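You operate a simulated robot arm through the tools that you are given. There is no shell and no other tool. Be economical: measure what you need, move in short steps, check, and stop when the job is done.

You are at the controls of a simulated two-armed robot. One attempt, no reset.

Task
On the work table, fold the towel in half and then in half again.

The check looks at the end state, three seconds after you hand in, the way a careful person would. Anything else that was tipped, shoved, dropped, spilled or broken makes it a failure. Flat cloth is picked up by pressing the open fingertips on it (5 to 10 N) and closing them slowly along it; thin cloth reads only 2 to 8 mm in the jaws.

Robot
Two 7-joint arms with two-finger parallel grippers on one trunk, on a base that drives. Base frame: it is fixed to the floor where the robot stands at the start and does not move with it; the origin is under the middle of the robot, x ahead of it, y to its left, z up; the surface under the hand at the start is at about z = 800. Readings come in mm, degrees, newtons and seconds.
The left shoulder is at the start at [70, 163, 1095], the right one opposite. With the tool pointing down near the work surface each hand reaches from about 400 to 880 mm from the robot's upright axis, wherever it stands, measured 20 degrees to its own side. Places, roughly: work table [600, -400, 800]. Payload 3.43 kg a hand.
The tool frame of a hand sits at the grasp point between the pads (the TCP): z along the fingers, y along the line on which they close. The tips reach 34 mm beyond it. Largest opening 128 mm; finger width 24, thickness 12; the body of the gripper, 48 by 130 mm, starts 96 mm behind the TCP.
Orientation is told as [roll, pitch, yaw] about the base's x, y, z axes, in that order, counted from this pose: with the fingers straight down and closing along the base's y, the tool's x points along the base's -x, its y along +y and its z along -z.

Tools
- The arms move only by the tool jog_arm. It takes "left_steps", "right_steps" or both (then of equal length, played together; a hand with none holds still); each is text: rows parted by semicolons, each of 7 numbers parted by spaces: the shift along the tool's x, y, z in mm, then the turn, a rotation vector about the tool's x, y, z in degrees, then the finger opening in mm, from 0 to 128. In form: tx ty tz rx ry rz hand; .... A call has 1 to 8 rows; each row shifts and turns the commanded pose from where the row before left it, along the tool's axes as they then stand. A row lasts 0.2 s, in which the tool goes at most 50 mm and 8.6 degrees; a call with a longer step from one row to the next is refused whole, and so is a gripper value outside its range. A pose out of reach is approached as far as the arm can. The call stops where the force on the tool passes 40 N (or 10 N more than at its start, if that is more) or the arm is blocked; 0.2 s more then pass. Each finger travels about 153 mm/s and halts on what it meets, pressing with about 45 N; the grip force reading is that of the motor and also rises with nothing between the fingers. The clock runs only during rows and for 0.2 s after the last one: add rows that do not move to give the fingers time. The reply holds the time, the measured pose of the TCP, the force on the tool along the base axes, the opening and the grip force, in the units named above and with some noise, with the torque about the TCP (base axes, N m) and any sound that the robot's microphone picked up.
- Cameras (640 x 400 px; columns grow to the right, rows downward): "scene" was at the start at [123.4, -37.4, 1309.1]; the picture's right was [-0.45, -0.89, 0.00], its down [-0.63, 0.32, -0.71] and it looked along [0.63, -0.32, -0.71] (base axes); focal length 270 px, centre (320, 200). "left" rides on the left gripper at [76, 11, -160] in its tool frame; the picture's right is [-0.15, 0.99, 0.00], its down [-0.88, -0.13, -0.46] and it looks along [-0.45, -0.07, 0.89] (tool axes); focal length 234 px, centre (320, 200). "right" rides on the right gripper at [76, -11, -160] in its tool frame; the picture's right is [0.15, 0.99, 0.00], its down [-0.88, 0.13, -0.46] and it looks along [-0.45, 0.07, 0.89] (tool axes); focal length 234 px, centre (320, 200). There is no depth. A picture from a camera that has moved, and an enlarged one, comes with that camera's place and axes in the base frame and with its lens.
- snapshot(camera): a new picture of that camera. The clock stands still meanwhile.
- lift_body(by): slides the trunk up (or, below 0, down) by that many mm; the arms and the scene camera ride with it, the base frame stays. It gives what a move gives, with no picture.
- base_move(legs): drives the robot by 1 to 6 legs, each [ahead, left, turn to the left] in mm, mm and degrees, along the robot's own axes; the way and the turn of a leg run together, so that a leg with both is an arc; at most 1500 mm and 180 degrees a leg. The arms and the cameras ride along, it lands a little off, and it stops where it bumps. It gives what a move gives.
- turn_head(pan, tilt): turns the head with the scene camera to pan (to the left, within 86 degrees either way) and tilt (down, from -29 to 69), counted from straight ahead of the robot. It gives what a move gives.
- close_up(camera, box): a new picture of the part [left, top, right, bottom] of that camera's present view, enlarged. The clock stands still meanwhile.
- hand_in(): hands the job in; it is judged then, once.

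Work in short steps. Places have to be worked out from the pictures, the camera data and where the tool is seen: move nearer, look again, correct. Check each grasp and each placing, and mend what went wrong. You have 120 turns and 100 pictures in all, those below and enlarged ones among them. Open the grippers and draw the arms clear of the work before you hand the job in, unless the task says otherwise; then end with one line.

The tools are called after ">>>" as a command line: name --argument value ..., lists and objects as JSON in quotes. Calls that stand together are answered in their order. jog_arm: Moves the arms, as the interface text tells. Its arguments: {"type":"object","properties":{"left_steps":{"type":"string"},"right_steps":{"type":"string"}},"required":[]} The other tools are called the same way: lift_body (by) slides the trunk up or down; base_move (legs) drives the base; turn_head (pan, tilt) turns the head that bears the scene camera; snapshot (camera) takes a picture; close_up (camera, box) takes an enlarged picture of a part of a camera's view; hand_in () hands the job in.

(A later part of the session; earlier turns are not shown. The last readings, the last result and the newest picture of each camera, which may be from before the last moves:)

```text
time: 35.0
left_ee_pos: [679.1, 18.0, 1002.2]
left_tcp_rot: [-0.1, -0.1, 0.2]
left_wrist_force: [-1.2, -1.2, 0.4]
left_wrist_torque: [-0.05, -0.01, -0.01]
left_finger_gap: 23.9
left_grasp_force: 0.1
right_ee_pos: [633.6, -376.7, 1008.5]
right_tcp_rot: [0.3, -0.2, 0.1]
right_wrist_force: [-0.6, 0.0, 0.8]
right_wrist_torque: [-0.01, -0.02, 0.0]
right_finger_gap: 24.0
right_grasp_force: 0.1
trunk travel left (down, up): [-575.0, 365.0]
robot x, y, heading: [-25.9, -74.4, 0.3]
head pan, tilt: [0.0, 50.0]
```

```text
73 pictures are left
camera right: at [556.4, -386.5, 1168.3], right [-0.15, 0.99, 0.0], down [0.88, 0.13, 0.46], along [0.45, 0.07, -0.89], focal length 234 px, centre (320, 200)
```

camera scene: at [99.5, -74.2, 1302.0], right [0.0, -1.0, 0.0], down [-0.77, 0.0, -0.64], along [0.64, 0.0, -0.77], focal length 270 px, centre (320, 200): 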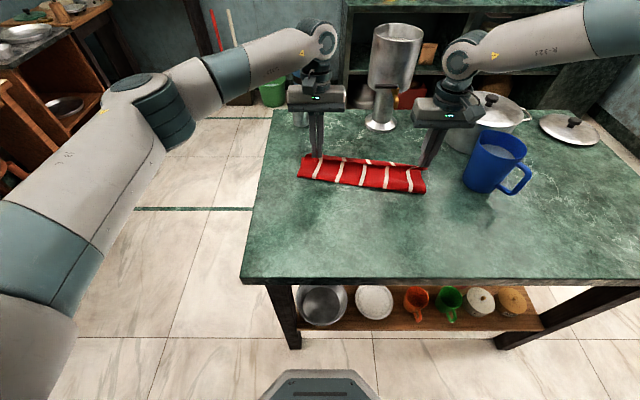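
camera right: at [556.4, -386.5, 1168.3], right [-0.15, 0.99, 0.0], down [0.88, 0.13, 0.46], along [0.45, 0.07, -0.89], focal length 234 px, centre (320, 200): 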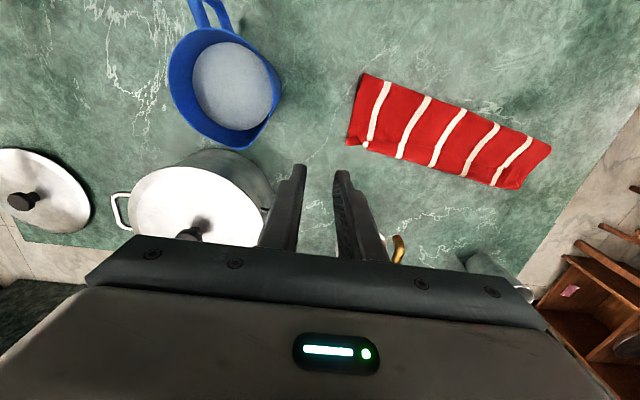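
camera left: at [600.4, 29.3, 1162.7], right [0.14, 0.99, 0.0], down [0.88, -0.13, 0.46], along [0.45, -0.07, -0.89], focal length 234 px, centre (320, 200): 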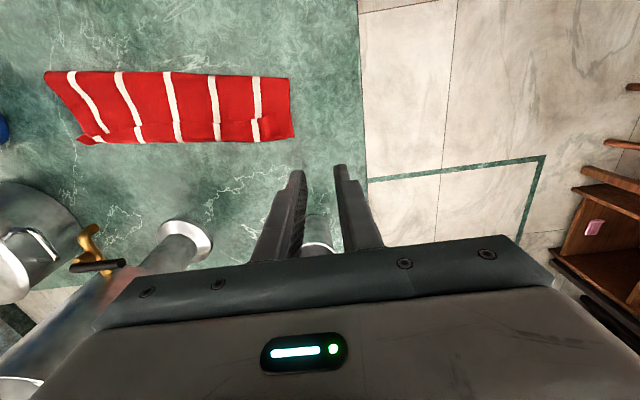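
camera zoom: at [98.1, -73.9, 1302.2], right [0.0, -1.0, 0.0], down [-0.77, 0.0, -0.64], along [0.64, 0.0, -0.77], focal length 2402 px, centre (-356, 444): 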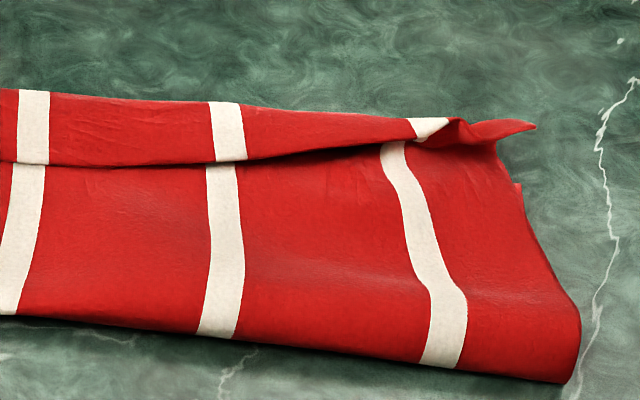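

The hem of the top layer curled back: a flap about 40 mm wide lies on top, pointing at the robot, and I also pulled about 35 mm too far. I'll unroll the flap with the left hand by pushing its lip away. First the right hand retracts, then the base shifts right.

>>> jog_arm --left_steps "25 0 0 0 0 0 90; 25 0 0 0 0 0 90; 25 0 0 0 0 0 90; 0 0 0 0 0 0 90; 0 0 0 0 0 0 90" --right_steps "40 -10 -15 0 0 0 30; 40 -10 0 0 0 0 30; 40 -10 0 0 0 0 30; 40 -10 0 0 0 0 30; 20 0 0 0 0 0 30"

>>> base_move --legs '[[0, -120, 0]]'

>>> close_up --camera "scene" --box '[210, 110, 430, 248]'

```text
time: 36.2
left_ee_pos: [603.9, 15.8, 1002.3]
left_tcp_rot: [0.0, 0.1, 0.1]
left_wrist_force: [-0.6, -0.7, 0.2]
left_wrist_torque: [-0.01, 0.0, -0.02]
left_finger_gap: 90.2
left_grasp_force: 0.1
right_ee_pos: [453.1, -416.3, 1019.0]
right_tcp_rot: [0.2, -0.1, 0.1]
right_wrist_force: [0.4, 0.3, 0.3]
right_wrist_torque: [0.01, 0.04, 0.03]
right_finger_gap: 29.8
right_grasp_force: 0.0
trunk travel left (down, up): [-575.0, 365.0]
robot x, y, heading: [-29.8, -71.3, -0.1]
head pan, tilt: [0.0, 50.0]
```

```text
time: 37.5
left_ee_pos: [606.0, -105.2, 1002.8]
left_tcp_rot: [0.0, -0.1, 0.3]
left_wrist_force: [-0.5, -0.7, 0.3]
left_wrist_torque: [-0.01, 0.0, 0.02]
left_finger_gap: 90.0
left_grasp_force: 0.1
right_ee_pos: [454.5, -538.4, 1019.3]
right_tcp_rot: [0.3, -0.1, 0.2]
right_wrist_force: [0.8, -0.9, 0.0]
right_wrist_torque: [0.0, 0.0, 0.0]
right_finger_gap: 30.0
right_grasp_force: 0.1
trunk travel left (down, up): [-575.0, 365.0]
robot x, y, heading: [-31.5, -195.4, 0.5]
head pan, tilt: [0.0, 50.0]
```

```text
2.90 times, centred on (320, 179) of scene
camera zoom: at [99.7, -196.6, 1302.1], right [0.0, -1.0, 0.0], down [-0.77, 0.0, -0.64], along [0.64, 0.0, -0.77], focal length 783 px, centre (320, 261)
```

zoom: 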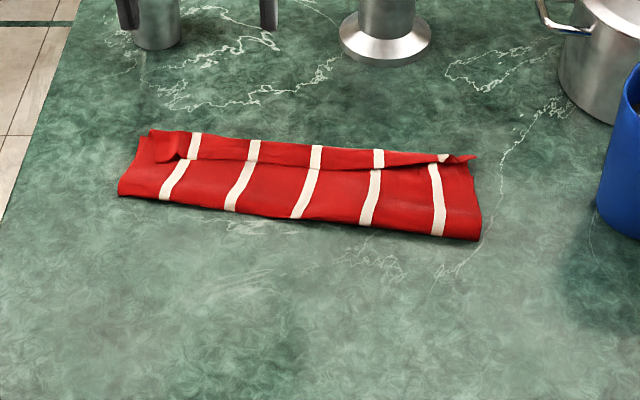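

Left hand is at (606,−105) with fingers 90 mm apart, just robot-side of the lip (x≈632). I'm lowering it to tips 7 mm above the table, then I'll push away from the robot.

>>> jog_arm --left_steps "2 0 40 0 0 0 90; 0 0 40 0 0 0 90; 0 0 40 0 0 0 90; 0 0 30 0 0 0 90; 0 0 11 0 0 0 90; 0 0 0 0 0 0 90"

>>> jog_arm --left_steps "-10 0 0 0 0 0 90; -12 0 0 0 0 0 90; -12 0 -2 0 0 0 90; -12 0 -2 0 0 0 90; -12 0 0 0 0 0 90; 0 0 0 0 0 0 90"

>>> close_up --camera "scene" --box '[240, 100, 400, 200]'

```text
time: 38.9
left_ee_pos: [602.7, -104.8, 839.2]
left_tcp_rot: [0.0, 0.0, 0.4]
left_wrist_force: [0.4, 0.1, 0.8]
left_wrist_torque: [0.0, 0.0, 0.0]
left_finger_gap: 90.1
left_grasp_force: 0.0
right_ee_pos: [454.7, -538.2, 1018.6]
right_tcp_rot: [0.3, -0.2, 0.2]
right_wrist_force: [-0.2, 1.0, 0.3]
right_wrist_torque: [0.01, 0.01, -0.02]
right_finger_gap: 29.7
right_grasp_force: 0.0
trunk travel left (down, up): [-575.0, 365.0]
robot x, y, heading: [-28.3, -192.4, 0.4]
head pan, tilt: [0.0, 50.0]
```

```text
time: 40.3
left_ee_pos: [661.9, -107.7, 844.3]
left_tcp_rot: [0.0, 0.1, 0.3]
left_wrist_force: [-1.0, -0.2, 0.1]
left_wrist_torque: [0.0, 0.0, 0.0]
left_finger_gap: 89.9
left_grasp_force: 0.0
right_ee_pos: [454.5, -539.3, 1019.7]
right_tcp_rot: [0.4, -0.1, 0.1]
right_wrist_force: [-0.7, -0.4, -0.1]
right_wrist_torque: [0.01, -0.02, 0.0]
right_finger_gap: 30.1
right_grasp_force: 0.0
trunk travel left (down, up): [-575.0, 365.0]
robot x, y, heading: [-28.0, -199.1, 0.3]
head pan, tilt: [0.0, 50.0]
```

```text
4.00 times, centred on (320, 150) of scene
camera zoom: at [99.5, -196.6, 1302.1], right [0.0, -1.0, 0.0], down [-0.77, 0.0, -0.64], along [0.64, 0.0, -0.77], focal length 1081 px, centre (320, 400)
```

zoom: 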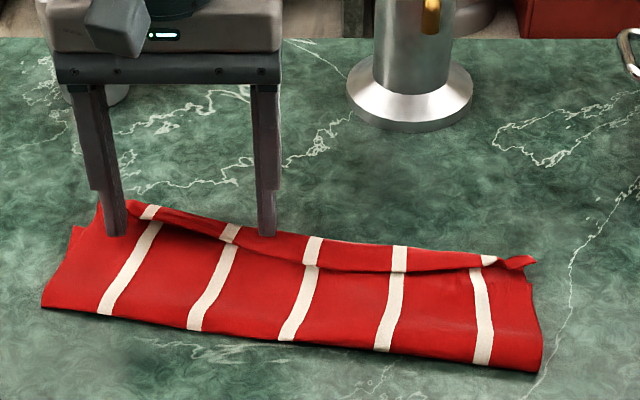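

The lip is rolling over the far side. Continuing the push 40 mm.

>>> jog_arm --left_steps "-10 0 1 0 0 0 90; -12 0 1 0 0 0 90; -12 0 1 0 0 0 90; -10 0 0 0 0 0 90; 0 0 0 0 0 0 90"

>>> close_up --camera "scene" --box '[240, 100, 400, 200]'

```text
time: 41.5
left_ee_pos: [705.4, -105.2, 840.2]
left_tcp_rot: [0.0, 0.0, 0.3]
left_wrist_force: [-0.2, -0.4, 0.0]
left_wrist_torque: [0.01, -0.01, 0.01]
left_finger_gap: 90.1
left_grasp_force: 0.1
right_ee_pos: [453.0, -537.9, 1018.8]
right_tcp_rot: [0.3, -0.1, 0.2]
right_wrist_force: [-0.9, -0.4, -0.3]
right_wrist_torque: [0.01, -0.01, -0.03]
right_finger_gap: 30.1
right_grasp_force: 0.1
trunk travel left (down, up): [-575.0, 365.0]
robot x, y, heading: [-27.0, -195.0, 0.1]
head pan, tilt: [0.0, 50.0]
```

```text
4.00 times, centred on (320, 150) of scene
camera zoom: at [99.6, -196.5, 1302.1], right [0.0, -1.0, 0.0], down [-0.77, 0.0, -0.64], along [0.64, 0.0, -0.77], focal length 1081 px, centre (320, 400)
```

zoom: 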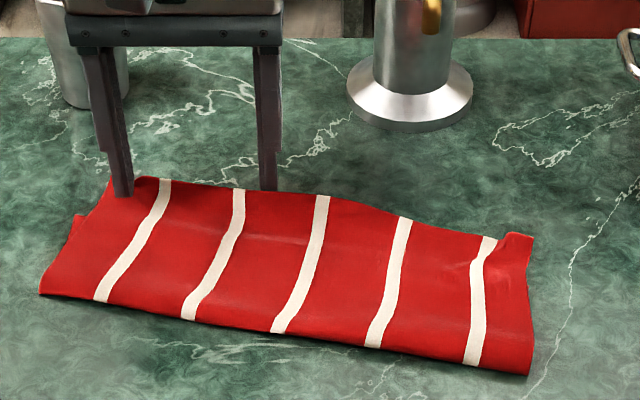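

The flap has unrolled along nearly the whole length. Rising to inspect.

>>> jog_arm --left_steps "-15 0 0 0 0 0 90; 0 0 -40 0 0 0 90; 0 0 -40 0 0 0 90; 40 0 -40 0 0 0 90; 40 30 -10 0 0 0 90; 40 30 0 0 0 0 90; 40 0 0 0 0 0 90; 0 0 0 0 0 0 90"

>>> close_up --camera "scene" --box '[240, 100, 400, 200]'

>>> snapshot --camera "left"

```text
refused: row 4 steps farther than a row can; nothing moved
```

```text
4.00 times, centred on (320, 150) of scene
camera zoom: at [99.6, -196.5, 1302.1], right [0.0, -1.0, 0.0], down [-0.77, 0.0, -0.64], along [0.64, 0.0, -0.77], focal length 1081 px, centre (320, 400)
```

zoom: 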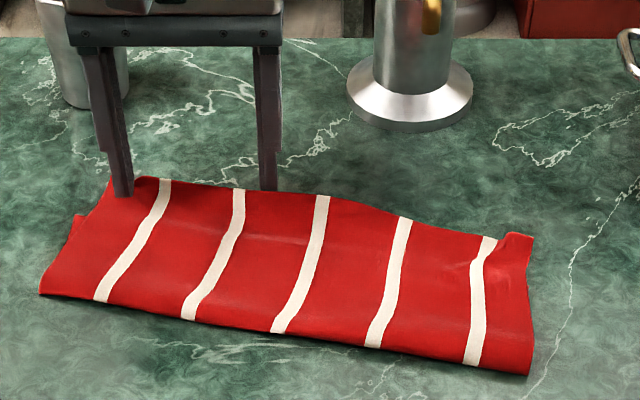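

```text
68 pictures are left
camera left: at [628.3, -95.0, 1000.8], right [0.14, 0.99, 0.0], down [0.88, -0.13, 0.46], along [0.45, -0.06, -0.89], focal length 234 px, centre (320, 200)
```

left: 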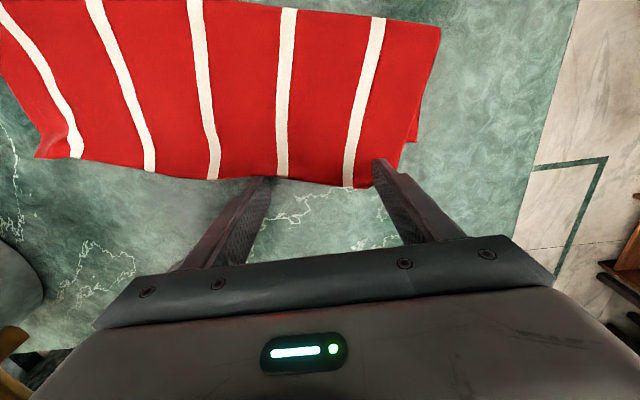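

The top layer lies flat but overhangs the bottom by about 33 mm at the far side. I'll bring both hands back to pinch that overhanging hem, lift it and shift it back; first raise and move the base left.

>>> jog_arm --left_steps "-10 0 -3 0 0 0 90; 0 0 -40 0 0 0 90; 0 0 -40 0 0 0 60; 0 0 -35 0 0 0 30; 0 0 0 0 0 0 24"

>>> base_move --legs '[[0, 118, 0]]'

>>> close_up --camera "scene" --box '[270, 100, 430, 200]'

```text
time: 42.7
left_ee_pos: [716.8, -106.8, 964.4]
left_tcp_rot: [0.0, -0.1, 0.3]
left_wrist_force: [-0.4, -0.5, 0.4]
left_wrist_torque: [0.03, -0.03, 0.02]
left_finger_gap: 23.9
left_grasp_force: 0.0
right_ee_pos: [454.7, -537.4, 1019.7]
right_tcp_rot: [0.3, -0.2, 0.1]
right_wrist_force: [-0.2, 0.2, 0.2]
right_wrist_torque: [-0.01, -0.02, 0.01]
right_finger_gap: 30.2
right_grasp_force: 0.0
trunk travel left (down, up): [-575.0, 365.0]
robot x, y, heading: [-26.9, -196.3, 0.5]
head pan, tilt: [0.0, 50.0]
```

```text
time: 43.9
left_ee_pos: [714.4, 11.2, 963.2]
left_tcp_rot: [0.0, 0.0, 0.4]
left_wrist_force: [-0.2, 0.5, 0.1]
left_wrist_torque: [-0.06, -0.04, 0.0]
left_finger_gap: 24.1
left_grasp_force: 0.0
right_ee_pos: [454.4, -420.8, 1018.4]
right_tcp_rot: [0.3, -0.1, 0.4]
right_wrist_force: [-0.7, -0.7, 0.1]
right_wrist_torque: [-0.03, 0.02, -0.03]
right_finger_gap: 29.8
right_grasp_force: 0.0
trunk travel left (down, up): [-575.0, 365.0]
robot x, y, heading: [-24.5, -79.2, 0.6]
head pan, tilt: [0.0, 50.0]
```

```text
4.00 times, centred on (350, 150) of scene
camera zoom: at [99.1, -79.1, 1302.0], right [0.01, -1.0, 0.0], down [-0.77, 0.0, -0.64], along [0.64, 0.0, -0.77], focal length 1081 px, centre (200, 400)
```

zoom: 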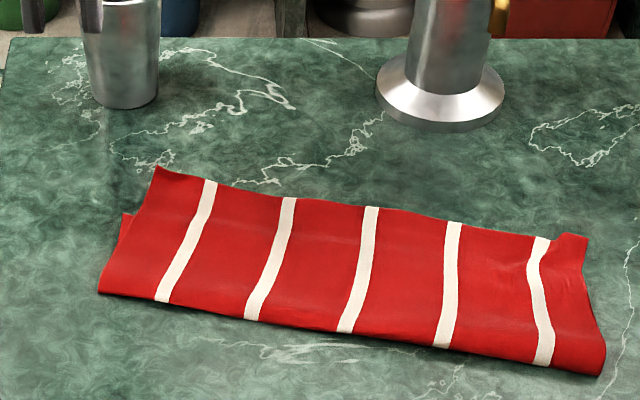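

The top layer is about 131 mm deep and the bottom 85 mm, so the hem must come back by about 47 mm. I'm shifting the base a bit more left for the right arm's reach, then bringing the hands above the hem with a 12° yaw along it.

>>> base_move --legs '[[0, 28, 0]]'

>>> jog_arm --left_steps "0 -30 0 0 0 6 24; 0 -30 0 0 0 6 24; -5 -30 0 0 0 0 24; -5 -20 20 0 0 0 24; 0 0 20 0 0 0 24; 0 0 20 0 0 0 24; 0 0 0 0 0 0 24" --right_steps "-40 0 0 0 0 6 24; -40 0 0 0 0 6 24; -45 10 0 0 0 0 24; -45 10 0 0 0 0 24; -45 10 20 0 0 0 24; 0 10 40 0 0 0 24; 0 0 40 0 0 0 24"

```text
time: 44.8
left_ee_pos: [714.5, 35.8, 963.9]
left_tcp_rot: [0.1, 0.0, 0.2]
left_wrist_force: [0.5, -1.0, 0.0]
left_wrist_torque: [0.01, 0.01, 0.0]
left_finger_gap: 24.1
left_grasp_force: 0.0
right_ee_pos: [453.4, -394.4, 1019.0]
right_tcp_rot: [0.4, -0.1, 0.2]
right_wrist_force: [-0.1, -0.3, 0.2]
right_wrist_torque: [0.01, 0.02, -0.01]
right_finger_gap: 30.0
right_grasp_force: 0.2
trunk travel left (down, up): [-575.0, 365.0]
robot x, y, heading: [-30.5, -50.0, 0.2]
head pan, tilt: [0.0, 50.0]
```

```text
refused: row 5 steps farther than a row can; nothing moved
```

Step too long; splitting: translate first, then yaw and descend.

>>> jog_arm --left_steps "-2.7 -18.7 0 0 0 0 24; -2.7 -18.7 0 0 0 0 24; -2.7 -18.7 0 0 0 0 24; -2.7 -18.7 0 0 0 0 24; -2.7 -18.7 0 0 0 0 24; -2.7 -18.7 0 0 0 0 24; 0 0 0 0 0 6 24; 0 0 0 0 0 6 24" --right_steps "-36.5 12.7 10 0 0 0 24; -36.5 12.7 15 0 0 0 24; -36.5 12.7 15 0 0 0 24; -36.5 12.7 15 0 0 0 24; -36.5 12.7 10 0 0 0 24; -36.5 12.7 0 0 0 0 24; 0 0 0 0 0 6 24; 0 0 0 0 0 6 24"

>>> jog_arm --left_steps "0 0 30 0 0 0 24; 0 0 30 0 0 0 24; 0 0 30 0 0 0 24; 0 0 12 0 0 0 24; 0 0 0 0 0 0 24" --right_steps "0 0 30 0 0 0 24; 0 0 30 0 0 0 24; 0 0 30 0 0 0 24; 0 0 12 0 0 0 24; 0 0 0 0 0 0 24"

>>> snapshot --camera "left"

>>> snapshot --camera "right"

>>> close_up --camera "scene" --box '[270, 100, 430, 200]'

```text
time: 46.6
left_ee_pos: [733.7, -75.0, 962.7]
left_tcp_rot: [0.1, 0.0, -11.8]
left_wrist_force: [-0.5, 0.5, -1.4]
left_wrist_torque: [0.01, 0.01, -0.02]
left_finger_gap: 24.3
left_grasp_force: 0.1
right_ee_pos: [673.5, -316.1, 951.7]
right_tcp_rot: [0.4, 0.0, -11.8]
right_wrist_force: [-0.6, -0.7, -0.7]
right_wrist_torque: [0.0, 0.02, 0.01]
right_finger_gap: 24.2
right_grasp_force: 0.2
trunk travel left (down, up): [-575.0, 365.0]
robot x, y, heading: [-25.8, -51.6, 0.5]
head pan, tilt: [0.0, 50.0]
```

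```text
time: 47.8
left_ee_pos: [730.8, -73.5, 860.5]
left_tcp_rot: [0.0, -0.1, -11.7]
left_wrist_force: [0.3, -0.2, 0.7]
left_wrist_torque: [0.03, -0.03, 0.0]
left_finger_gap: 24.3
left_grasp_force: 0.1
right_ee_pos: [653.7, -327.2, 859.4]
right_tcp_rot: [0.4, 0.0, -11.9]
right_wrist_force: [-0.8, 0.0, 0.0]
right_wrist_torque: [-0.02, 0.01, -0.01]
right_finger_gap: 24.0
right_grasp_force: 0.1
right hand out of reach, approached as far as the arm can: row 2, 3, 4
trunk travel left (down, up): [-575.0, 365.0]
robot x, y, heading: [-28.2, -55.1, 0.2]
head pan, tilt: [0.0, 50.0]
```

```text
66 pictures are left
camera left: at [657.2, -48.1, 1020.3], right [0.34, 0.94, 0.0], down [0.84, -0.31, 0.46], along [0.43, -0.16, -0.89], focal length 234 px, centre (320, 200)
```

left: 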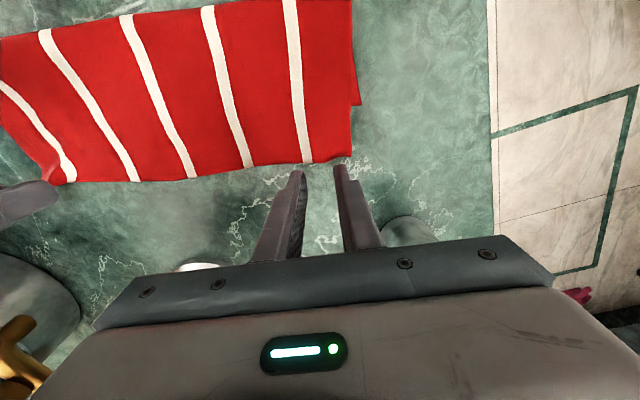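

```text
65 pictures are left
camera right: at [576.5, -322.7, 1019.5], right [0.06, 1.0, 0.01], down [0.89, -0.05, 0.46], along [0.46, -0.02, -0.89], focal length 234 px, centre (320, 200)
```

right: 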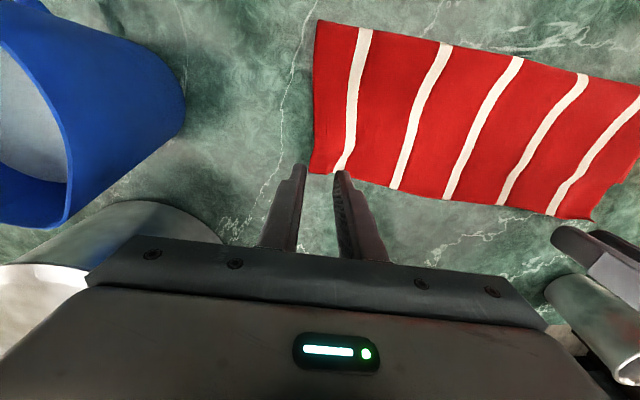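

```text
4.00 times, centred on (350, 150) of scene
camera zoom: at [98.9, -51.7, 1302.1], right [0.01, -1.0, 0.0], down [-0.77, 0.0, -0.64], along [0.64, 0.0, -0.77], focal length 1081 px, centre (200, 400)
```

zoom: 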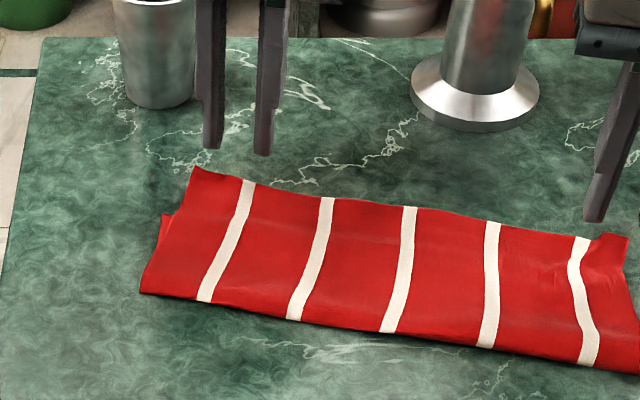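

Right reach is again the problem at the far side, so I'll do this with the left hand alone, one corner after the other. Pulling the right hand up and back, and pressing the left fingertips on the hem's left end (edge ≈ x 723 there).

>>> jog_arm --left_steps "7 0 5 0 0 0 24; 0 0 7 0 0 0 24; 0 0 7 0 0 0 24; 0 0 3 0 0 0 24; 0 0 0 0 0 0 24; 0 0 0 0 0 0 24; 0 0 0 0 0 0 24; 0 0 0 0 0 0 24" --right_steps "0 0 -40 0 0 0 24; 0 0 -40 0 0 0 24; 0 0 -40 0 0 0 24; 40 0 -20 0 0 0 24; 45 0 0 0 0 0 24; 45 -10 0 0 0 0 24; 45 -10 0 0 0 0 24; 20 -20 0 0 0 0 24"

```text
time: 49.6
left_ee_pos: [723.9, -74.9, 839.9]
left_tcp_rot: [0.0, 0.1, -11.7]
left_wrist_force: [0.1, 0.0, 0.1]
left_wrist_torque: [0.0, 0.03, -0.04]
left_finger_gap: 24.0
left_grasp_force: 0.0
right_ee_pos: [452.2, -329.1, 998.6]
right_tcp_rot: [0.3, 0.0, -11.8]
right_wrist_force: [-0.2, -0.4, -0.4]
right_wrist_torque: [0.03, -0.01, 0.01]
right_finger_gap: 23.8
right_grasp_force: 0.0
trunk travel left (down, up): [-575.0, 365.0]
robot x, y, heading: [-28.0, -53.4, 0.2]
head pan, tilt: [0.0, 50.0]
```

>>> jog_arm --left_steps "0 0 2 0 0 0 24; 0 0 1.5 0 0 0 24; 0 0 1.5 0 0 0 24; 0 0 0 0 0 0 24"

>>> close_up --camera "left" --box '[200, 100, 440, 250]'

```text
time: 50.6
left_ee_pos: [723.5, -74.3, 834.2]
left_tcp_rot: [0.0, -0.3, -11.6]
left_wrist_force: [3.6, -0.2, 14.2]
left_wrist_torque: [0.0, 0.01, -0.02]
left_finger_gap: 24.0
left_grasp_force: 0.0
right_ee_pos: [451.9, -327.9, 1001.6]
right_tcp_rot: [0.3, -0.2, -11.8]
right_wrist_force: [-0.1, -1.1, 0.9]
right_wrist_torque: [0.01, -0.02, -0.01]
right_finger_gap: 24.1
right_grasp_force: 0.1
trunk travel left (down, up): [-575.0, 365.0]
robot x, y, heading: [-26.3, -50.0, 0.5]
head pan, tilt: [0.0, 50.0]
```

```text
2.67 times, centred on (320, 175) of left
camera zoom: at [649.9, -47.1, 995.0], right [0.34, 0.94, 0.0], down [0.83, -0.31, 0.46], along [0.43, -0.16, -0.89], focal length 624 px, centre (320, 267)
```

zoom: 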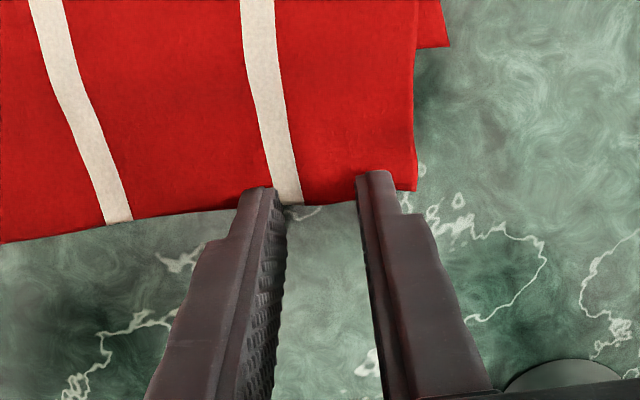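

Tips overlap the hem by 6–8 mm at 14 N. Easing slightly and closing.

>>> jog_arm --left_steps "2 0 -0.4 0 0 0 24; 0 0 0 0 0 0 20; 0 0 0 0 0 0 16; 0 0 0 0 0 0 12; 0 0 0 0 0 0 8; 0 0 0 0 0 0 4; 0 0 0 0 0 0 0; 0 0 0 0 0 0 0"

>>> jog_arm --left_steps "0 0 -8 0 0 0 0; 3 0 -10 0 0 0 0; 5 0 -10 0 0 0 0; 0 0 0 0 0 0 0"

>>> close_up --camera "scene" --box '[270, 100, 430, 200]'

```text
time: 52.4
left_ee_pos: [720.6, -72.4, 834.9]
left_tcp_rot: [0.0, -0.3, -11.7]
left_wrist_force: [-0.1, 0.3, 17.7]
left_wrist_torque: [0.0, 0.14, 0.01]
left_finger_gap: 2.0
left_grasp_force: 36.5
right_ee_pos: [450.4, -328.2, 1001.0]
right_tcp_rot: [0.3, -0.1, -11.7]
right_wrist_force: [0.3, 0.0, 0.1]
right_wrist_torque: [0.01, 0.0, -0.02]
right_finger_gap: 24.0
right_grasp_force: 0.1
trunk travel left (down, up): [-575.0, 365.0]
robot x, y, heading: [-31.7, -52.2, 0.3]
head pan, tilt: [0.0, 50.0]
```

```text
time: 53.4
left_ee_pos: [714.6, -70.9, 863.6]
left_tcp_rot: [0.0, 0.0, -11.7]
left_wrist_force: [0.0, -0.3, -0.2]
left_wrist_torque: [0.02, 0.0, 0.01]
left_finger_gap: 1.7
left_grasp_force: 36.4
right_ee_pos: [454.0, -328.6, 999.9]
right_tcp_rot: [0.3, 0.0, -11.8]
right_wrist_force: [0.5, 0.8, 0.2]
right_wrist_torque: [0.01, 0.02, 0.04]
right_finger_gap: 23.9
right_grasp_force: 0.1
trunk travel left (down, up): [-575.0, 365.0]
robot x, y, heading: [-26.3, -49.5, 0.1]
head pan, tilt: [0.0, 50.0]
```

```text
4.00 times, centred on (350, 150) of scene
camera zoom: at [98.9, -51.9, 1302.0], right [0.01, -1.0, 0.0], down [-0.77, 0.0, -0.64], along [0.64, 0.0, -0.77], focal length 1081 px, centre (200, 400)
```

zoom: 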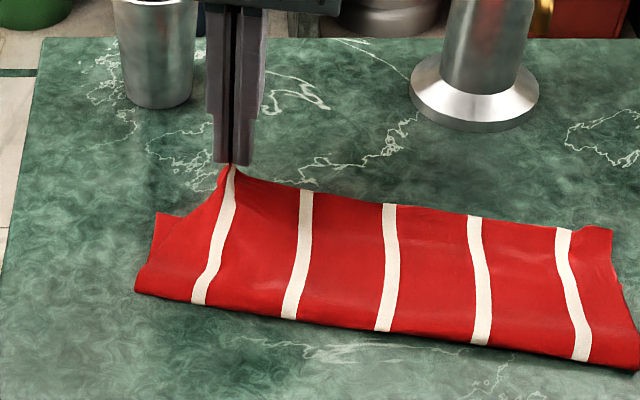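

Left hem is held and cleanly oriented. Lifting it a little more, moving 40 mm back over the bottom edge, lowering.

>>> jog_arm --left_steps "4 0 -12 0 0 0 0; 12 1 -8 0 0 0 0; 12 1 0 0 0 0 0; 12 1 10 0 0 0 0; 0 0 15 0 0 0 0; 0 0 12 0 0 0 0; 0 0 8 0 0 0 0; 0 0 0 0 0 0 0"

>>> close_up --camera "scene" --box '[270, 100, 430, 200]'

>>> close_up --camera "left" --box '[200, 100, 440, 250]'

```text
time: 55.2
left_ee_pos: [678.1, -61.0, 837.9]
left_tcp_rot: [0.0, 0.1, -11.7]
left_wrist_force: [-0.5, -0.2, 0.6]
left_wrist_torque: [0.04, -0.01, 0.01]
left_finger_gap: 1.7
left_grasp_force: 37.2
right_ee_pos: [453.7, -328.4, 999.0]
right_tcp_rot: [0.3, 0.1, -11.8]
right_wrist_force: [-0.1, 0.9, 0.4]
right_wrist_torque: [-0.02, 0.04, 0.01]
right_finger_gap: 24.2
right_grasp_force: 0.1
trunk travel left (down, up): [-575.0, 365.0]
robot x, y, heading: [-32.8, -48.6, 0.5]
head pan, tilt: [0.0, 50.0]
```

```text
4.00 times, centred on (350, 150) of scene
camera zoom: at [98.9, -51.8, 1302.1], right [0.01, -1.0, 0.0], down [-0.77, 0.0, -0.64], along [0.64, 0.0, -0.77], focal length 1081 px, centre (200, 400)
```

zoom: 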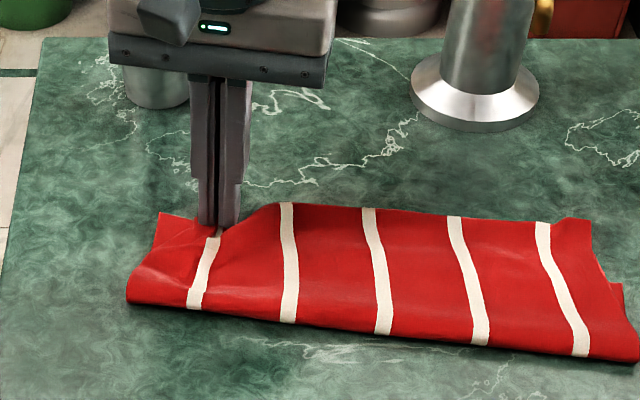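

```text
2.67 times, centred on (320, 175) of left
camera zoom: at [604.1, -34.7, 997.9], right [0.34, 0.94, 0.0], down [0.84, -0.31, 0.46], along [0.43, -0.16, -0.89], focal length 624 px, centre (320, 267)
```

zoom: 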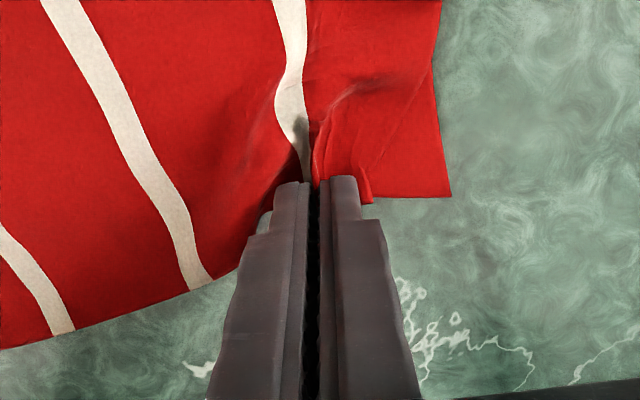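

The hem is back in line with the bottom edge. I'm sliding it 10 mm left to match the side, then opening slowly and rising.

>>> jog_arm --left_steps "0 5 0 0 0 0 0; 0 5 1 0 0 0 0; 0 0 1 0 0 0 0; 0 0 0 0 0 0 6; 0 0 0 0 0 0 14; 0 0 0 0 0 0 22; 0 0 0 0 0 0 22; 0 0 0 0 0 0 22"

>>> jog_arm --left_steps "0 0 -20 0 0 0 22; 0 0 -40 0 0 0 22; 0 0 -40 0 0 0 22; 0 0 -30 0 0 0 22; 0 40 0 0 0 0 22; 0 40 0 0 0 0 22"

>>> close_up --camera "scene" --box '[270, 100, 430, 200]'

```text
time: 57.0
left_ee_pos: [677.3, -52.1, 837.1]
left_tcp_rot: [-0.1, 0.0, -11.7]
left_wrist_force: [0.4, -1.6, 5.3]
left_wrist_torque: [0.05, 0.03, -0.02]
left_finger_gap: 21.2
left_grasp_force: 0.2
right_ee_pos: [453.3, -329.2, 1000.2]
right_tcp_rot: [0.2, -0.1, -11.8]
right_wrist_force: [0.1, 0.2, -0.5]
right_wrist_torque: [-0.02, -0.01, 0.04]
right_finger_gap: 24.1
right_grasp_force: 0.0
trunk travel left (down, up): [-575.0, 365.0]
robot x, y, heading: [-26.4, -50.7, 0.3]
head pan, tilt: [0.0, 50.0]
```

```text
time: 58.4
left_ee_pos: [692.0, 28.4, 967.5]
left_tcp_rot: [-0.1, 0.0, -11.6]
left_wrist_force: [-0.4, 0.4, 0.1]
left_wrist_torque: [0.0, 0.01, -0.02]
left_finger_gap: 22.0
left_grasp_force: 0.1
right_ee_pos: [454.0, -329.0, 999.3]
right_tcp_rot: [0.3, 0.0, -11.9]
right_wrist_force: [-0.3, -0.4, -0.2]
right_wrist_torque: [-0.02, -0.01, 0.05]
right_finger_gap: 24.1
right_grasp_force: 0.1
trunk travel left (down, up): [-575.0, 365.0]
robot x, y, heading: [-27.0, -53.6, 0.5]
head pan, tilt: [0.0, 50.0]
```

```text
4.00 times, centred on (350, 150) of scene
camera zoom: at [98.9, -50.9, 1302.1], right [0.01, -1.0, 0.0], down [-0.77, 0.0, -0.64], along [0.64, 0.0, -0.77], focal length 1081 px, centre (200, 400)
```

zoom: 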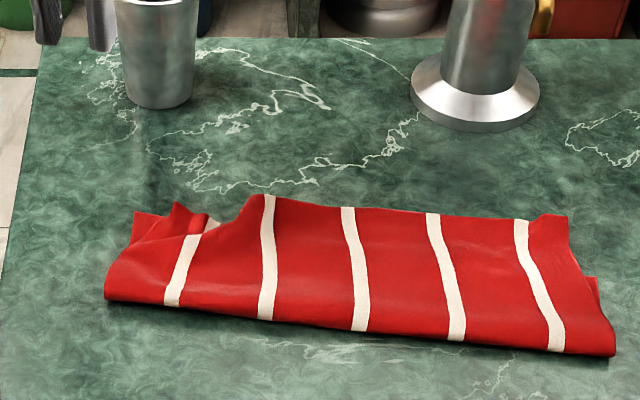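

The left end is roughly right, to be smoothed later. Next is the right end: shifting the base 200 mm to the right so the left hand can do it.

>>> jog_arm --left_steps "25 0 0 0 0 0 24; 25 0 0 0 0 0 24"

>>> base_move --legs '[[0, -200, 0]]'

>>> jog_arm --left_steps "0 -30 0 0 0 0 24; 0 -35 0 0 0 0 24; 0 -35 0 0 0 0 24; 0 -30 0 0 0 0 24; 0 0 0 0 0 0 24"

>>> snapshot --camera "left"

>>> close_up --camera "scene" --box '[220, 100, 380, 200]'

```text
time: 59.0
left_ee_pos: [643.1, 38.9, 966.6]
left_tcp_rot: [0.0, -0.1, -11.6]
left_wrist_force: [0.0, 0.2, 0.4]
left_wrist_torque: [0.01, -0.02, 0.0]
left_finger_gap: 24.0
left_grasp_force: 0.1
right_ee_pos: [453.4, -327.4, 999.2]
right_tcp_rot: [0.2, -0.1, -11.7]
right_wrist_force: [-0.3, -0.3, -0.3]
right_wrist_torque: [-0.01, 0.01, 0.01]
right_finger_gap: 24.0
right_grasp_force: 0.1
trunk travel left (down, up): [-575.0, 365.0]
robot x, y, heading: [-29.5, -49.7, 0.4]
head pan, tilt: [0.0, 50.0]
```

```text
time: 60.6
left_ee_pos: [645.2, -160.5, 966.1]
left_tcp_rot: [0.0, 0.0, -11.5]
left_wrist_force: [0.3, -0.7, 0.3]
left_wrist_torque: [0.04, 0.01, -0.02]
left_finger_gap: 24.1
left_grasp_force: 0.1
right_ee_pos: [455.1, -528.3, 999.3]
right_tcp_rot: [0.4, 0.0, -11.7]
right_wrist_force: [0.0, -1.1, 0.1]
right_wrist_torque: [0.04, 0.03, 0.02]
right_finger_gap: 24.0
right_grasp_force: 0.1
trunk travel left (down, up): [-575.0, 365.0]
robot x, y, heading: [-30.0, -249.7, 0.5]
head pan, tilt: [0.0, 50.0]
```

```text
time: 61.8
left_ee_pos: [622.1, -286.5, 968.7]
left_tcp_rot: [0.0, -0.1, -11.6]
left_wrist_force: [0.1, 0.4, 1.0]
left_wrist_torque: [-0.01, -0.03, 0.01]
left_finger_gap: 24.0
left_grasp_force: 0.0
right_ee_pos: [455.6, -526.4, 999.7]
right_tcp_rot: [0.3, 0.1, -11.7]
right_wrist_force: [0.2, -0.4, -0.1]
right_wrist_torque: [0.03, 0.0, 0.02]
right_finger_gap: 24.3
right_grasp_force: 0.1
trunk travel left (down, up): [-575.0, 365.0]
robot x, y, heading: [-30.1, -251.2, 0.6]
head pan, tilt: [0.0, 50.0]
```

```text
58 pictures are left
camera left: at [548.3, -259.8, 1129.3], right [0.34, 0.94, 0.0], down [0.84, -0.3, 0.46], along [0.43, -0.16, -0.89], focal length 234 px, centre (320, 200)
```

left: 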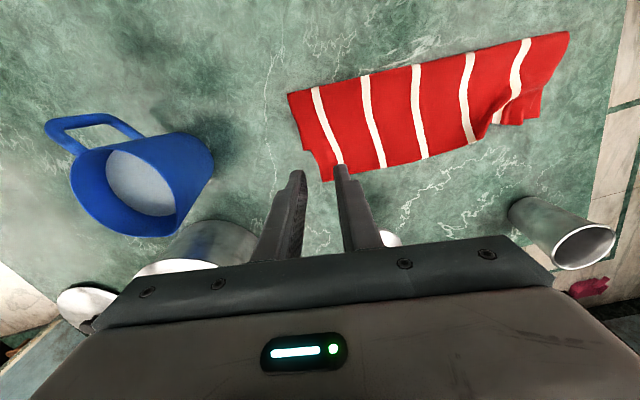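

```text
4.00 times, centred on (300, 150) of scene
camera zoom: at [100.1, -250.1, 1302.1], right [0.01, -1.0, 0.0], down [-0.77, -0.01, -0.64], along [0.64, 0.0, -0.77], focal length 1081 px, centre (400, 400)
```

zoom: 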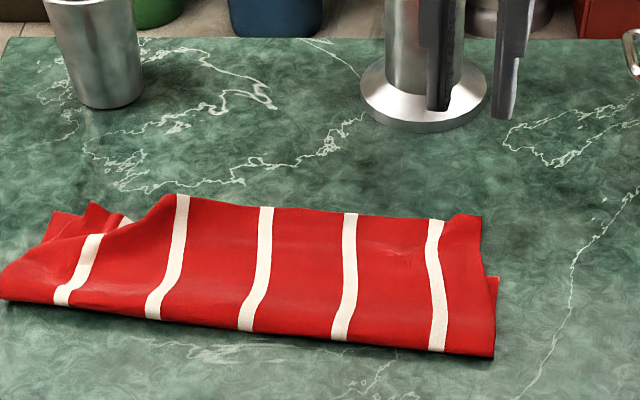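

The left hand reaches this area. The right hem corner is about (679,−301), the bottom corner (623,−314) and the fold corner (551,−303), so this end must come back about 50 mm. Moving above the hem at (682,−275).

>>> jog_arm --left_steps "-28 11 20 0 0 0 24; -28 11 30 0 0 0 24; 0 0 40 0 0 0 24; 0 0 30 0 0 0 24; 0 0 6 0 0 0 24; 0 0 0 0 0 0 24"

>>> close_up --camera "left" --box '[200, 100, 440, 250]'

```text
time: 63.2
left_ee_pos: [677.3, -277.2, 839.5]
left_tcp_rot: [0.0, 0.0, -11.6]
left_wrist_force: [0.1, 0.1, 0.2]
left_wrist_torque: [0.02, 0.0, -0.02]
left_finger_gap: 24.2
left_grasp_force: 0.1
right_ee_pos: [454.9, -527.3, 1000.3]
right_tcp_rot: [0.3, 0.0, -11.7]
right_wrist_force: [0.9, 0.1, 0.2]
right_wrist_torque: [0.03, -0.01, 0.0]
right_finger_gap: 24.2
right_grasp_force: 0.0
trunk travel left (down, up): [-575.0, 365.0]
robot x, y, heading: [-24.8, -248.0, 0.2]
head pan, tilt: [0.0, 50.0]
```

```text
2.67 times, centred on (320, 175) of left
camera zoom: at [603.9, -251.0, 998.6], right [0.34, 0.94, 0.0], down [0.84, -0.3, 0.46], along [0.43, -0.16, -0.89], focal length 624 px, centre (320, 267)
```

zoom: 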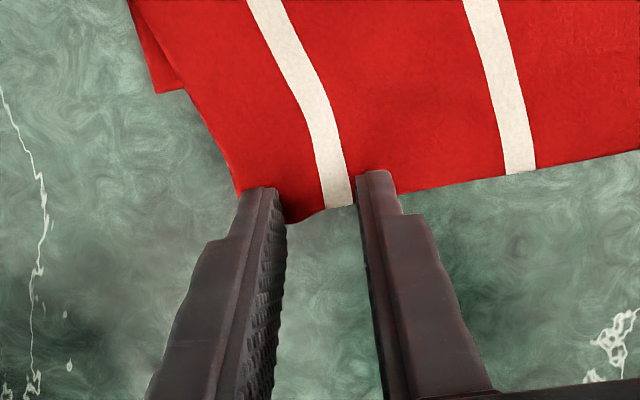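

Tips are on the corner; shifting 6 mm inward and pressing.

>>> jog_arm --left_steps "0 6 0 0 0 0 24; 0 0 2 0 0 0 24; 0 0 1.5 0 0 0 24; 0 0 1 0 0 0 24; 0 0 0 0 0 0 24"

```text
time: 64.4
left_ee_pos: [677.4, -276.5, 838.0]
left_tcp_rot: [0.1, -0.2, -11.8]
left_wrist_force: [0.7, -21.9, 15.9]
left_wrist_torque: [2.37, -0.59, -0.98]
left_finger_gap: 24.0
left_grasp_force: 0.0
right_ee_pos: [452.8, -529.2, 999.3]
right_tcp_rot: [0.5, -0.1, -11.8]
right_wrist_force: [0.5, 0.7, 0.0]
right_wrist_torque: [-0.01, 0.0, -0.01]
right_finger_gap: 24.2
right_grasp_force: 0.1
trunk travel left (down, up): [-575.0, 365.0]
robot x, y, heading: [-26.4, -248.8, 0.3]
head pan, tilt: [0.0, 50.0]
```

There's an unexpected sideways force of 22 N about 110 mm above the tips: the gripper body is touching something on its left-far side, probably the urn's tap. Backing off at once.

>>> jog_arm --left_steps "0 -6 -2 0 0 0 24; 4 -4 -4 0 0 0 24; 0 0 0 0 0 0 24"

>>> snapshot --camera "scene"

>>> close_up --camera "scene" --box '[260, 0, 420, 100]'

```text
time: 65.2
left_ee_pos: [672.7, -280.2, 841.0]
left_tcp_rot: [0.1, 0.0, -11.4]
left_wrist_force: [0.3, -0.3, 0.4]
left_wrist_torque: [-0.02, -0.01, 0.02]
left_finger_gap: 24.1
left_grasp_force: 0.1
right_ee_pos: [455.0, -526.9, 999.2]
right_tcp_rot: [0.2, 0.1, -11.7]
right_wrist_force: [0.8, 0.0, -0.6]
right_wrist_torque: [0.02, 0.0, 0.0]
right_finger_gap: 24.3
right_grasp_force: 0.1
trunk travel left (down, up): [-575.0, 365.0]
robot x, y, heading: [-27.7, -250.3, 0.5]
head pan, tilt: [0.0, 50.0]
```

```text
55 pictures are left
camera scene: at [100.0, -251.0, 1302.0], right [0.01, -1.0, 0.0], down [-0.77, -0.01, -0.64], along [0.64, 0.0, -0.77], focal length 270 px, centre (320, 200)
```

scene: 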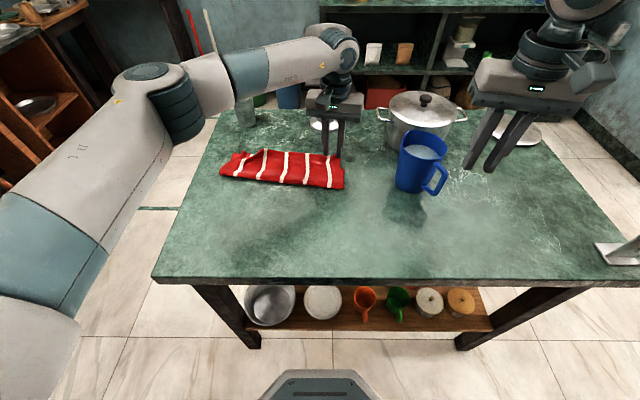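

```text
4.00 times, centred on (340, 50) of scene
camera zoom: at [100.0, -251.0, 1302.0], right [0.01, -1.0, 0.0], down [-0.77, -0.01, -0.64], along [0.64, 0.0, -0.77], focal length 1081 px, centre (240, 800)
```

zoom: 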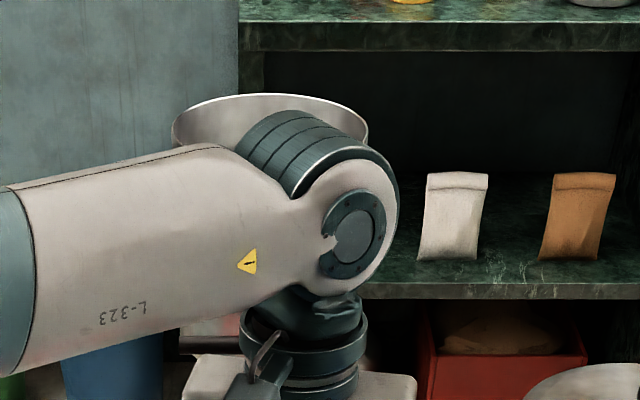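

I'm clear of it (forces near zero). I'll retreat toward the robot, then up, and check that the urn hasn't moved.

>>> jog_arm --left_steps "20 -4 -4 0 0 0 24; 30 -5 -4 0 0 0 24; 40 0 -15 0 0 0 24; 40 0 -25 0 0 0 24; 0 0 -40 0 0 0 24; 0 0 -40 0 0 0 24; 0 0 0 0 0 0 24"

>>> snapshot --camera "scene"

>>> close_up --camera "scene" --box '[220, 50, 460, 200]'

```text
time: 66.8
left_ee_pos: [544.5, -261.1, 968.0]
left_tcp_rot: [-0.1, 0.0, -11.6]
left_wrist_force: [-0.3, -0.4, -0.3]
left_wrist_torque: [0.02, -0.02, -0.03]
left_finger_gap: 24.2
left_grasp_force: 0.2
right_ee_pos: [454.9, -526.9, 999.0]
right_tcp_rot: [0.3, 0.0, -11.6]
right_wrist_force: [-0.1, -0.5, 0.1]
right_wrist_torque: [-0.02, -0.01, 0.0]
right_finger_gap: 23.9
right_grasp_force: 0.1
trunk travel left (down, up): [-575.0, 365.0]
robot x, y, heading: [-28.8, -252.5, 0.2]
head pan, tilt: [0.0, 50.0]
```

```text
53 pictures are left
camera scene: at [100.6, -250.8, 1302.0], right [0.01, -1.0, 0.0], down [-0.77, -0.01, -0.64], along [0.64, 0.0, -0.77], focal length 270 px, centre (320, 200)
```

scene: 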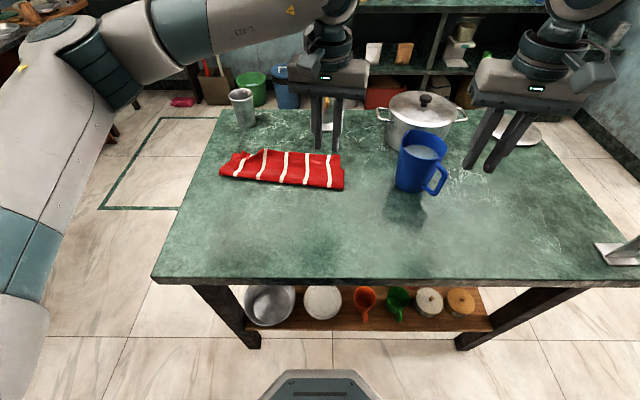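

```text
2.67 times, centred on (340, 125) of scene
camera zoom: at [100.6, -250.8, 1302.0], right [0.01, -1.0, 0.0], down [-0.77, -0.01, -0.64], along [0.64, 0.0, -0.77], focal length 720 px, centre (267, 400)
```

zoom: 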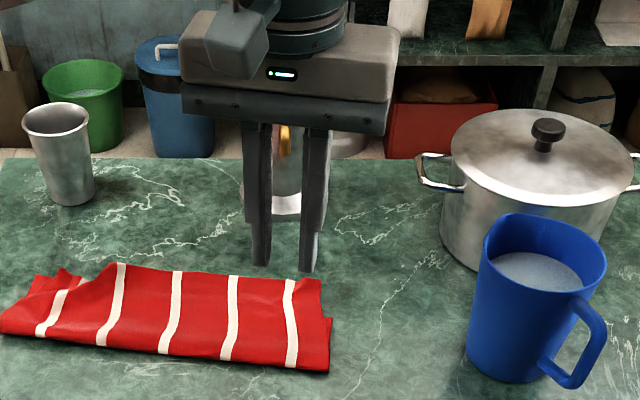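

The urn still stands. I'll move the base back left, then pinch the fold edge with both hands and pull the whole towel toward the robot, away from the urn and inside both arms' reach.

>>> base_move --legs '[[0, 190, 0]]'

>>> jog_arm --left_steps "20 0 0 0 0 0 40; 20 10 0 0 0 0 40; 0 10 0 0 0 0 40; 0 0 0 0 0 0 40"

>>> close_up --camera "scene" --box '[260, 70, 460, 195]'

>>> snapshot --camera "left"

>>> snapshot --camera "right"

```text
time: 68.3
left_ee_pos: [543.9, -76.6, 967.8]
left_tcp_rot: [0.0, -0.1, -11.7]
left_wrist_force: [-0.7, -0.2, 0.2]
left_wrist_torque: [-0.04, 0.02, 0.02]
left_finger_gap: 23.8
left_grasp_force: 0.1
right_ee_pos: [453.4, -344.5, 999.4]
right_tcp_rot: [0.3, 0.1, -11.7]
right_wrist_force: [1.0, 0.5, 0.5]
right_wrist_torque: [-0.01, 0.01, -0.02]
right_finger_gap: 24.3
right_grasp_force: 0.1
trunk travel left (down, up): [-575.0, 365.0]
robot x, y, heading: [-30.2, -68.2, 0.3]
head pan, tilt: [0.0, 50.0]
```

```text
time: 69.3
left_ee_pos: [510.3, -50.6, 969.5]
left_tcp_rot: [0.1, -0.2, -11.5]
left_wrist_force: [0.0, 0.2, 0.6]
left_wrist_torque: [0.01, -0.04, 0.0]
left_finger_gap: 39.9
left_grasp_force: 0.1
right_ee_pos: [452.8, -343.6, 999.1]
right_tcp_rot: [0.3, 0.0, -11.7]
right_wrist_force: [0.0, 0.0, 0.6]
right_wrist_torque: [-0.02, 0.0, 0.0]
right_finger_gap: 24.1
right_grasp_force: 0.0
trunk travel left (down, up): [-575.0, 365.0]
robot x, y, heading: [-26.2, -65.7, 0.2]
head pan, tilt: [0.0, 50.0]
```

```text
3.20 times, centred on (360, 132) of scene
camera zoom: at [98.7, -67.4, 1302.1], right [0.01, -1.0, 0.0], down [-0.77, -0.01, -0.64], along [0.64, 0.0, -0.77], focal length 864 px, centre (192, 416)
```

zoom: 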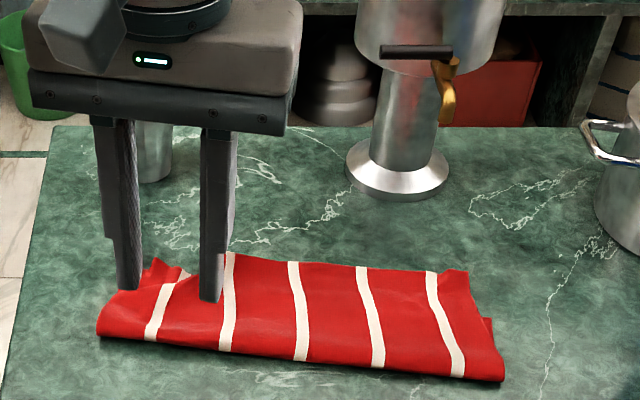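

```text
50 pictures are left
camera left: at [434.9, -23.9, 1128.9], right [0.34, 0.94, 0.0], down [0.84, -0.3, 0.46], along [0.43, -0.16, -0.89], focal length 234 px, centre (320, 200)
```

left: 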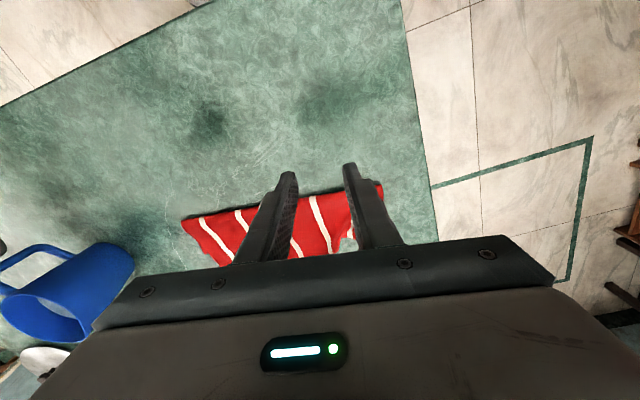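

```text
49 pictures are left
camera right: at [376.4, -339.0, 1159.5], right [0.06, 1.0, 0.01], down [0.89, -0.05, 0.46], along [0.46, -0.02, -0.89], focal length 234 px, centre (320, 200)
```

right: 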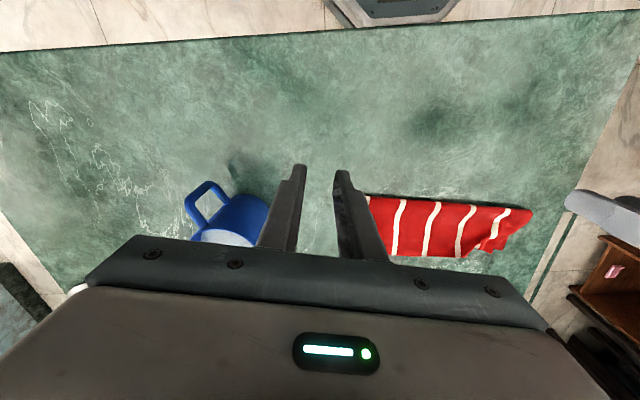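

The urn is unmoved. The fold edge runs from (603,+10) to (552,−309); moving both hands to just inside it, at (603,−32) and (566,−276).

>>> jog_arm --left_steps "-22 9 10 0 0 0 30; -22 9 15 0 0 0 30; -22 10 20 0 0 0 30; -21 9 20 0 0 0 30; 0 0 25 0 0 0 30; 0 0 20 0 0 0 30; 0 0 15 0 0 0 30; 0 0 0 0 0 0 30" --right_steps "-24 22 10 0 0 0 30; -24 22 20 0 0 0 30; -24 22 25 0 0 0 30; -25 22 25 0 0 0 30; 0 0 30 0 0 0 30; 0 0 25 0 0 0 30; 0 0 20 0 0 0 30; 0 0 0 0 0 0 30"

>>> close_up --camera "left" --box '[200, 100, 440, 250]'

>>> close_up --camera "right" --box '[200, 100, 440, 250]'

```text
time: 71.1
left_ee_pos: [601.5, -28.6, 844.8]
left_tcp_rot: [0.0, -0.1, -11.6]
left_wrist_force: [0.3, 0.5, 0.1]
left_wrist_torque: [0.02, -0.01, 0.03]
left_finger_gap: 29.8
left_grasp_force: 0.1
right_ee_pos: [567.7, -276.4, 845.6]
right_tcp_rot: [0.3, -0.1, -11.5]
right_wrist_force: [0.1, -0.6, -0.4]
right_wrist_torque: [-0.02, 0.02, -0.03]
right_finger_gap: 30.1
right_grasp_force: 0.0
trunk travel left (down, up): [-575.0, 365.0]
robot x, y, heading: [-25.5, -66.7, 0.5]
head pan, tilt: [0.0, 50.0]
```

```text
2.67 times, centred on (320, 175) of left
camera zoom: at [528.3, -2.4, 1004.2], right [0.34, 0.94, 0.0], down [0.84, -0.3, 0.46], along [0.43, -0.16, -0.89], focal length 624 px, centre (320, 267)
```

zoom: 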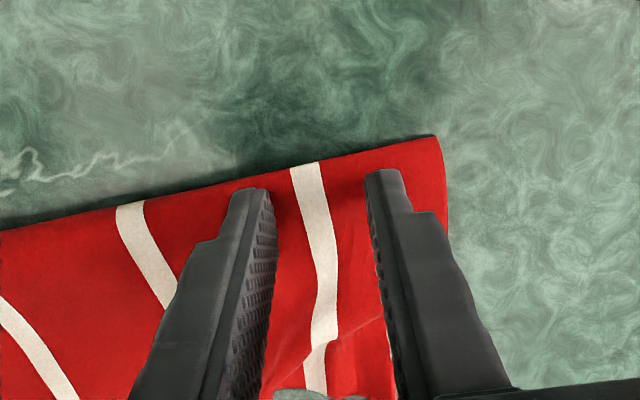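

```text
2.67 times, centred on (320, 175) of right
camera zoom: at [491.1, -271.4, 1006.1], right [0.06, 1.0, 0.01], down [0.89, -0.05, 0.46], along [0.46, -0.02, -0.89], focal length 624 px, centre (320, 267)
```

zoom: 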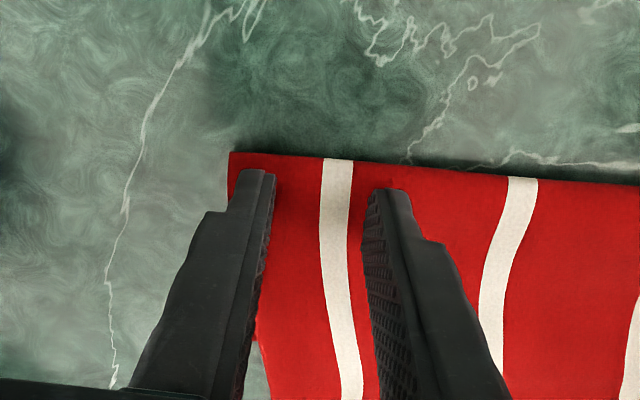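

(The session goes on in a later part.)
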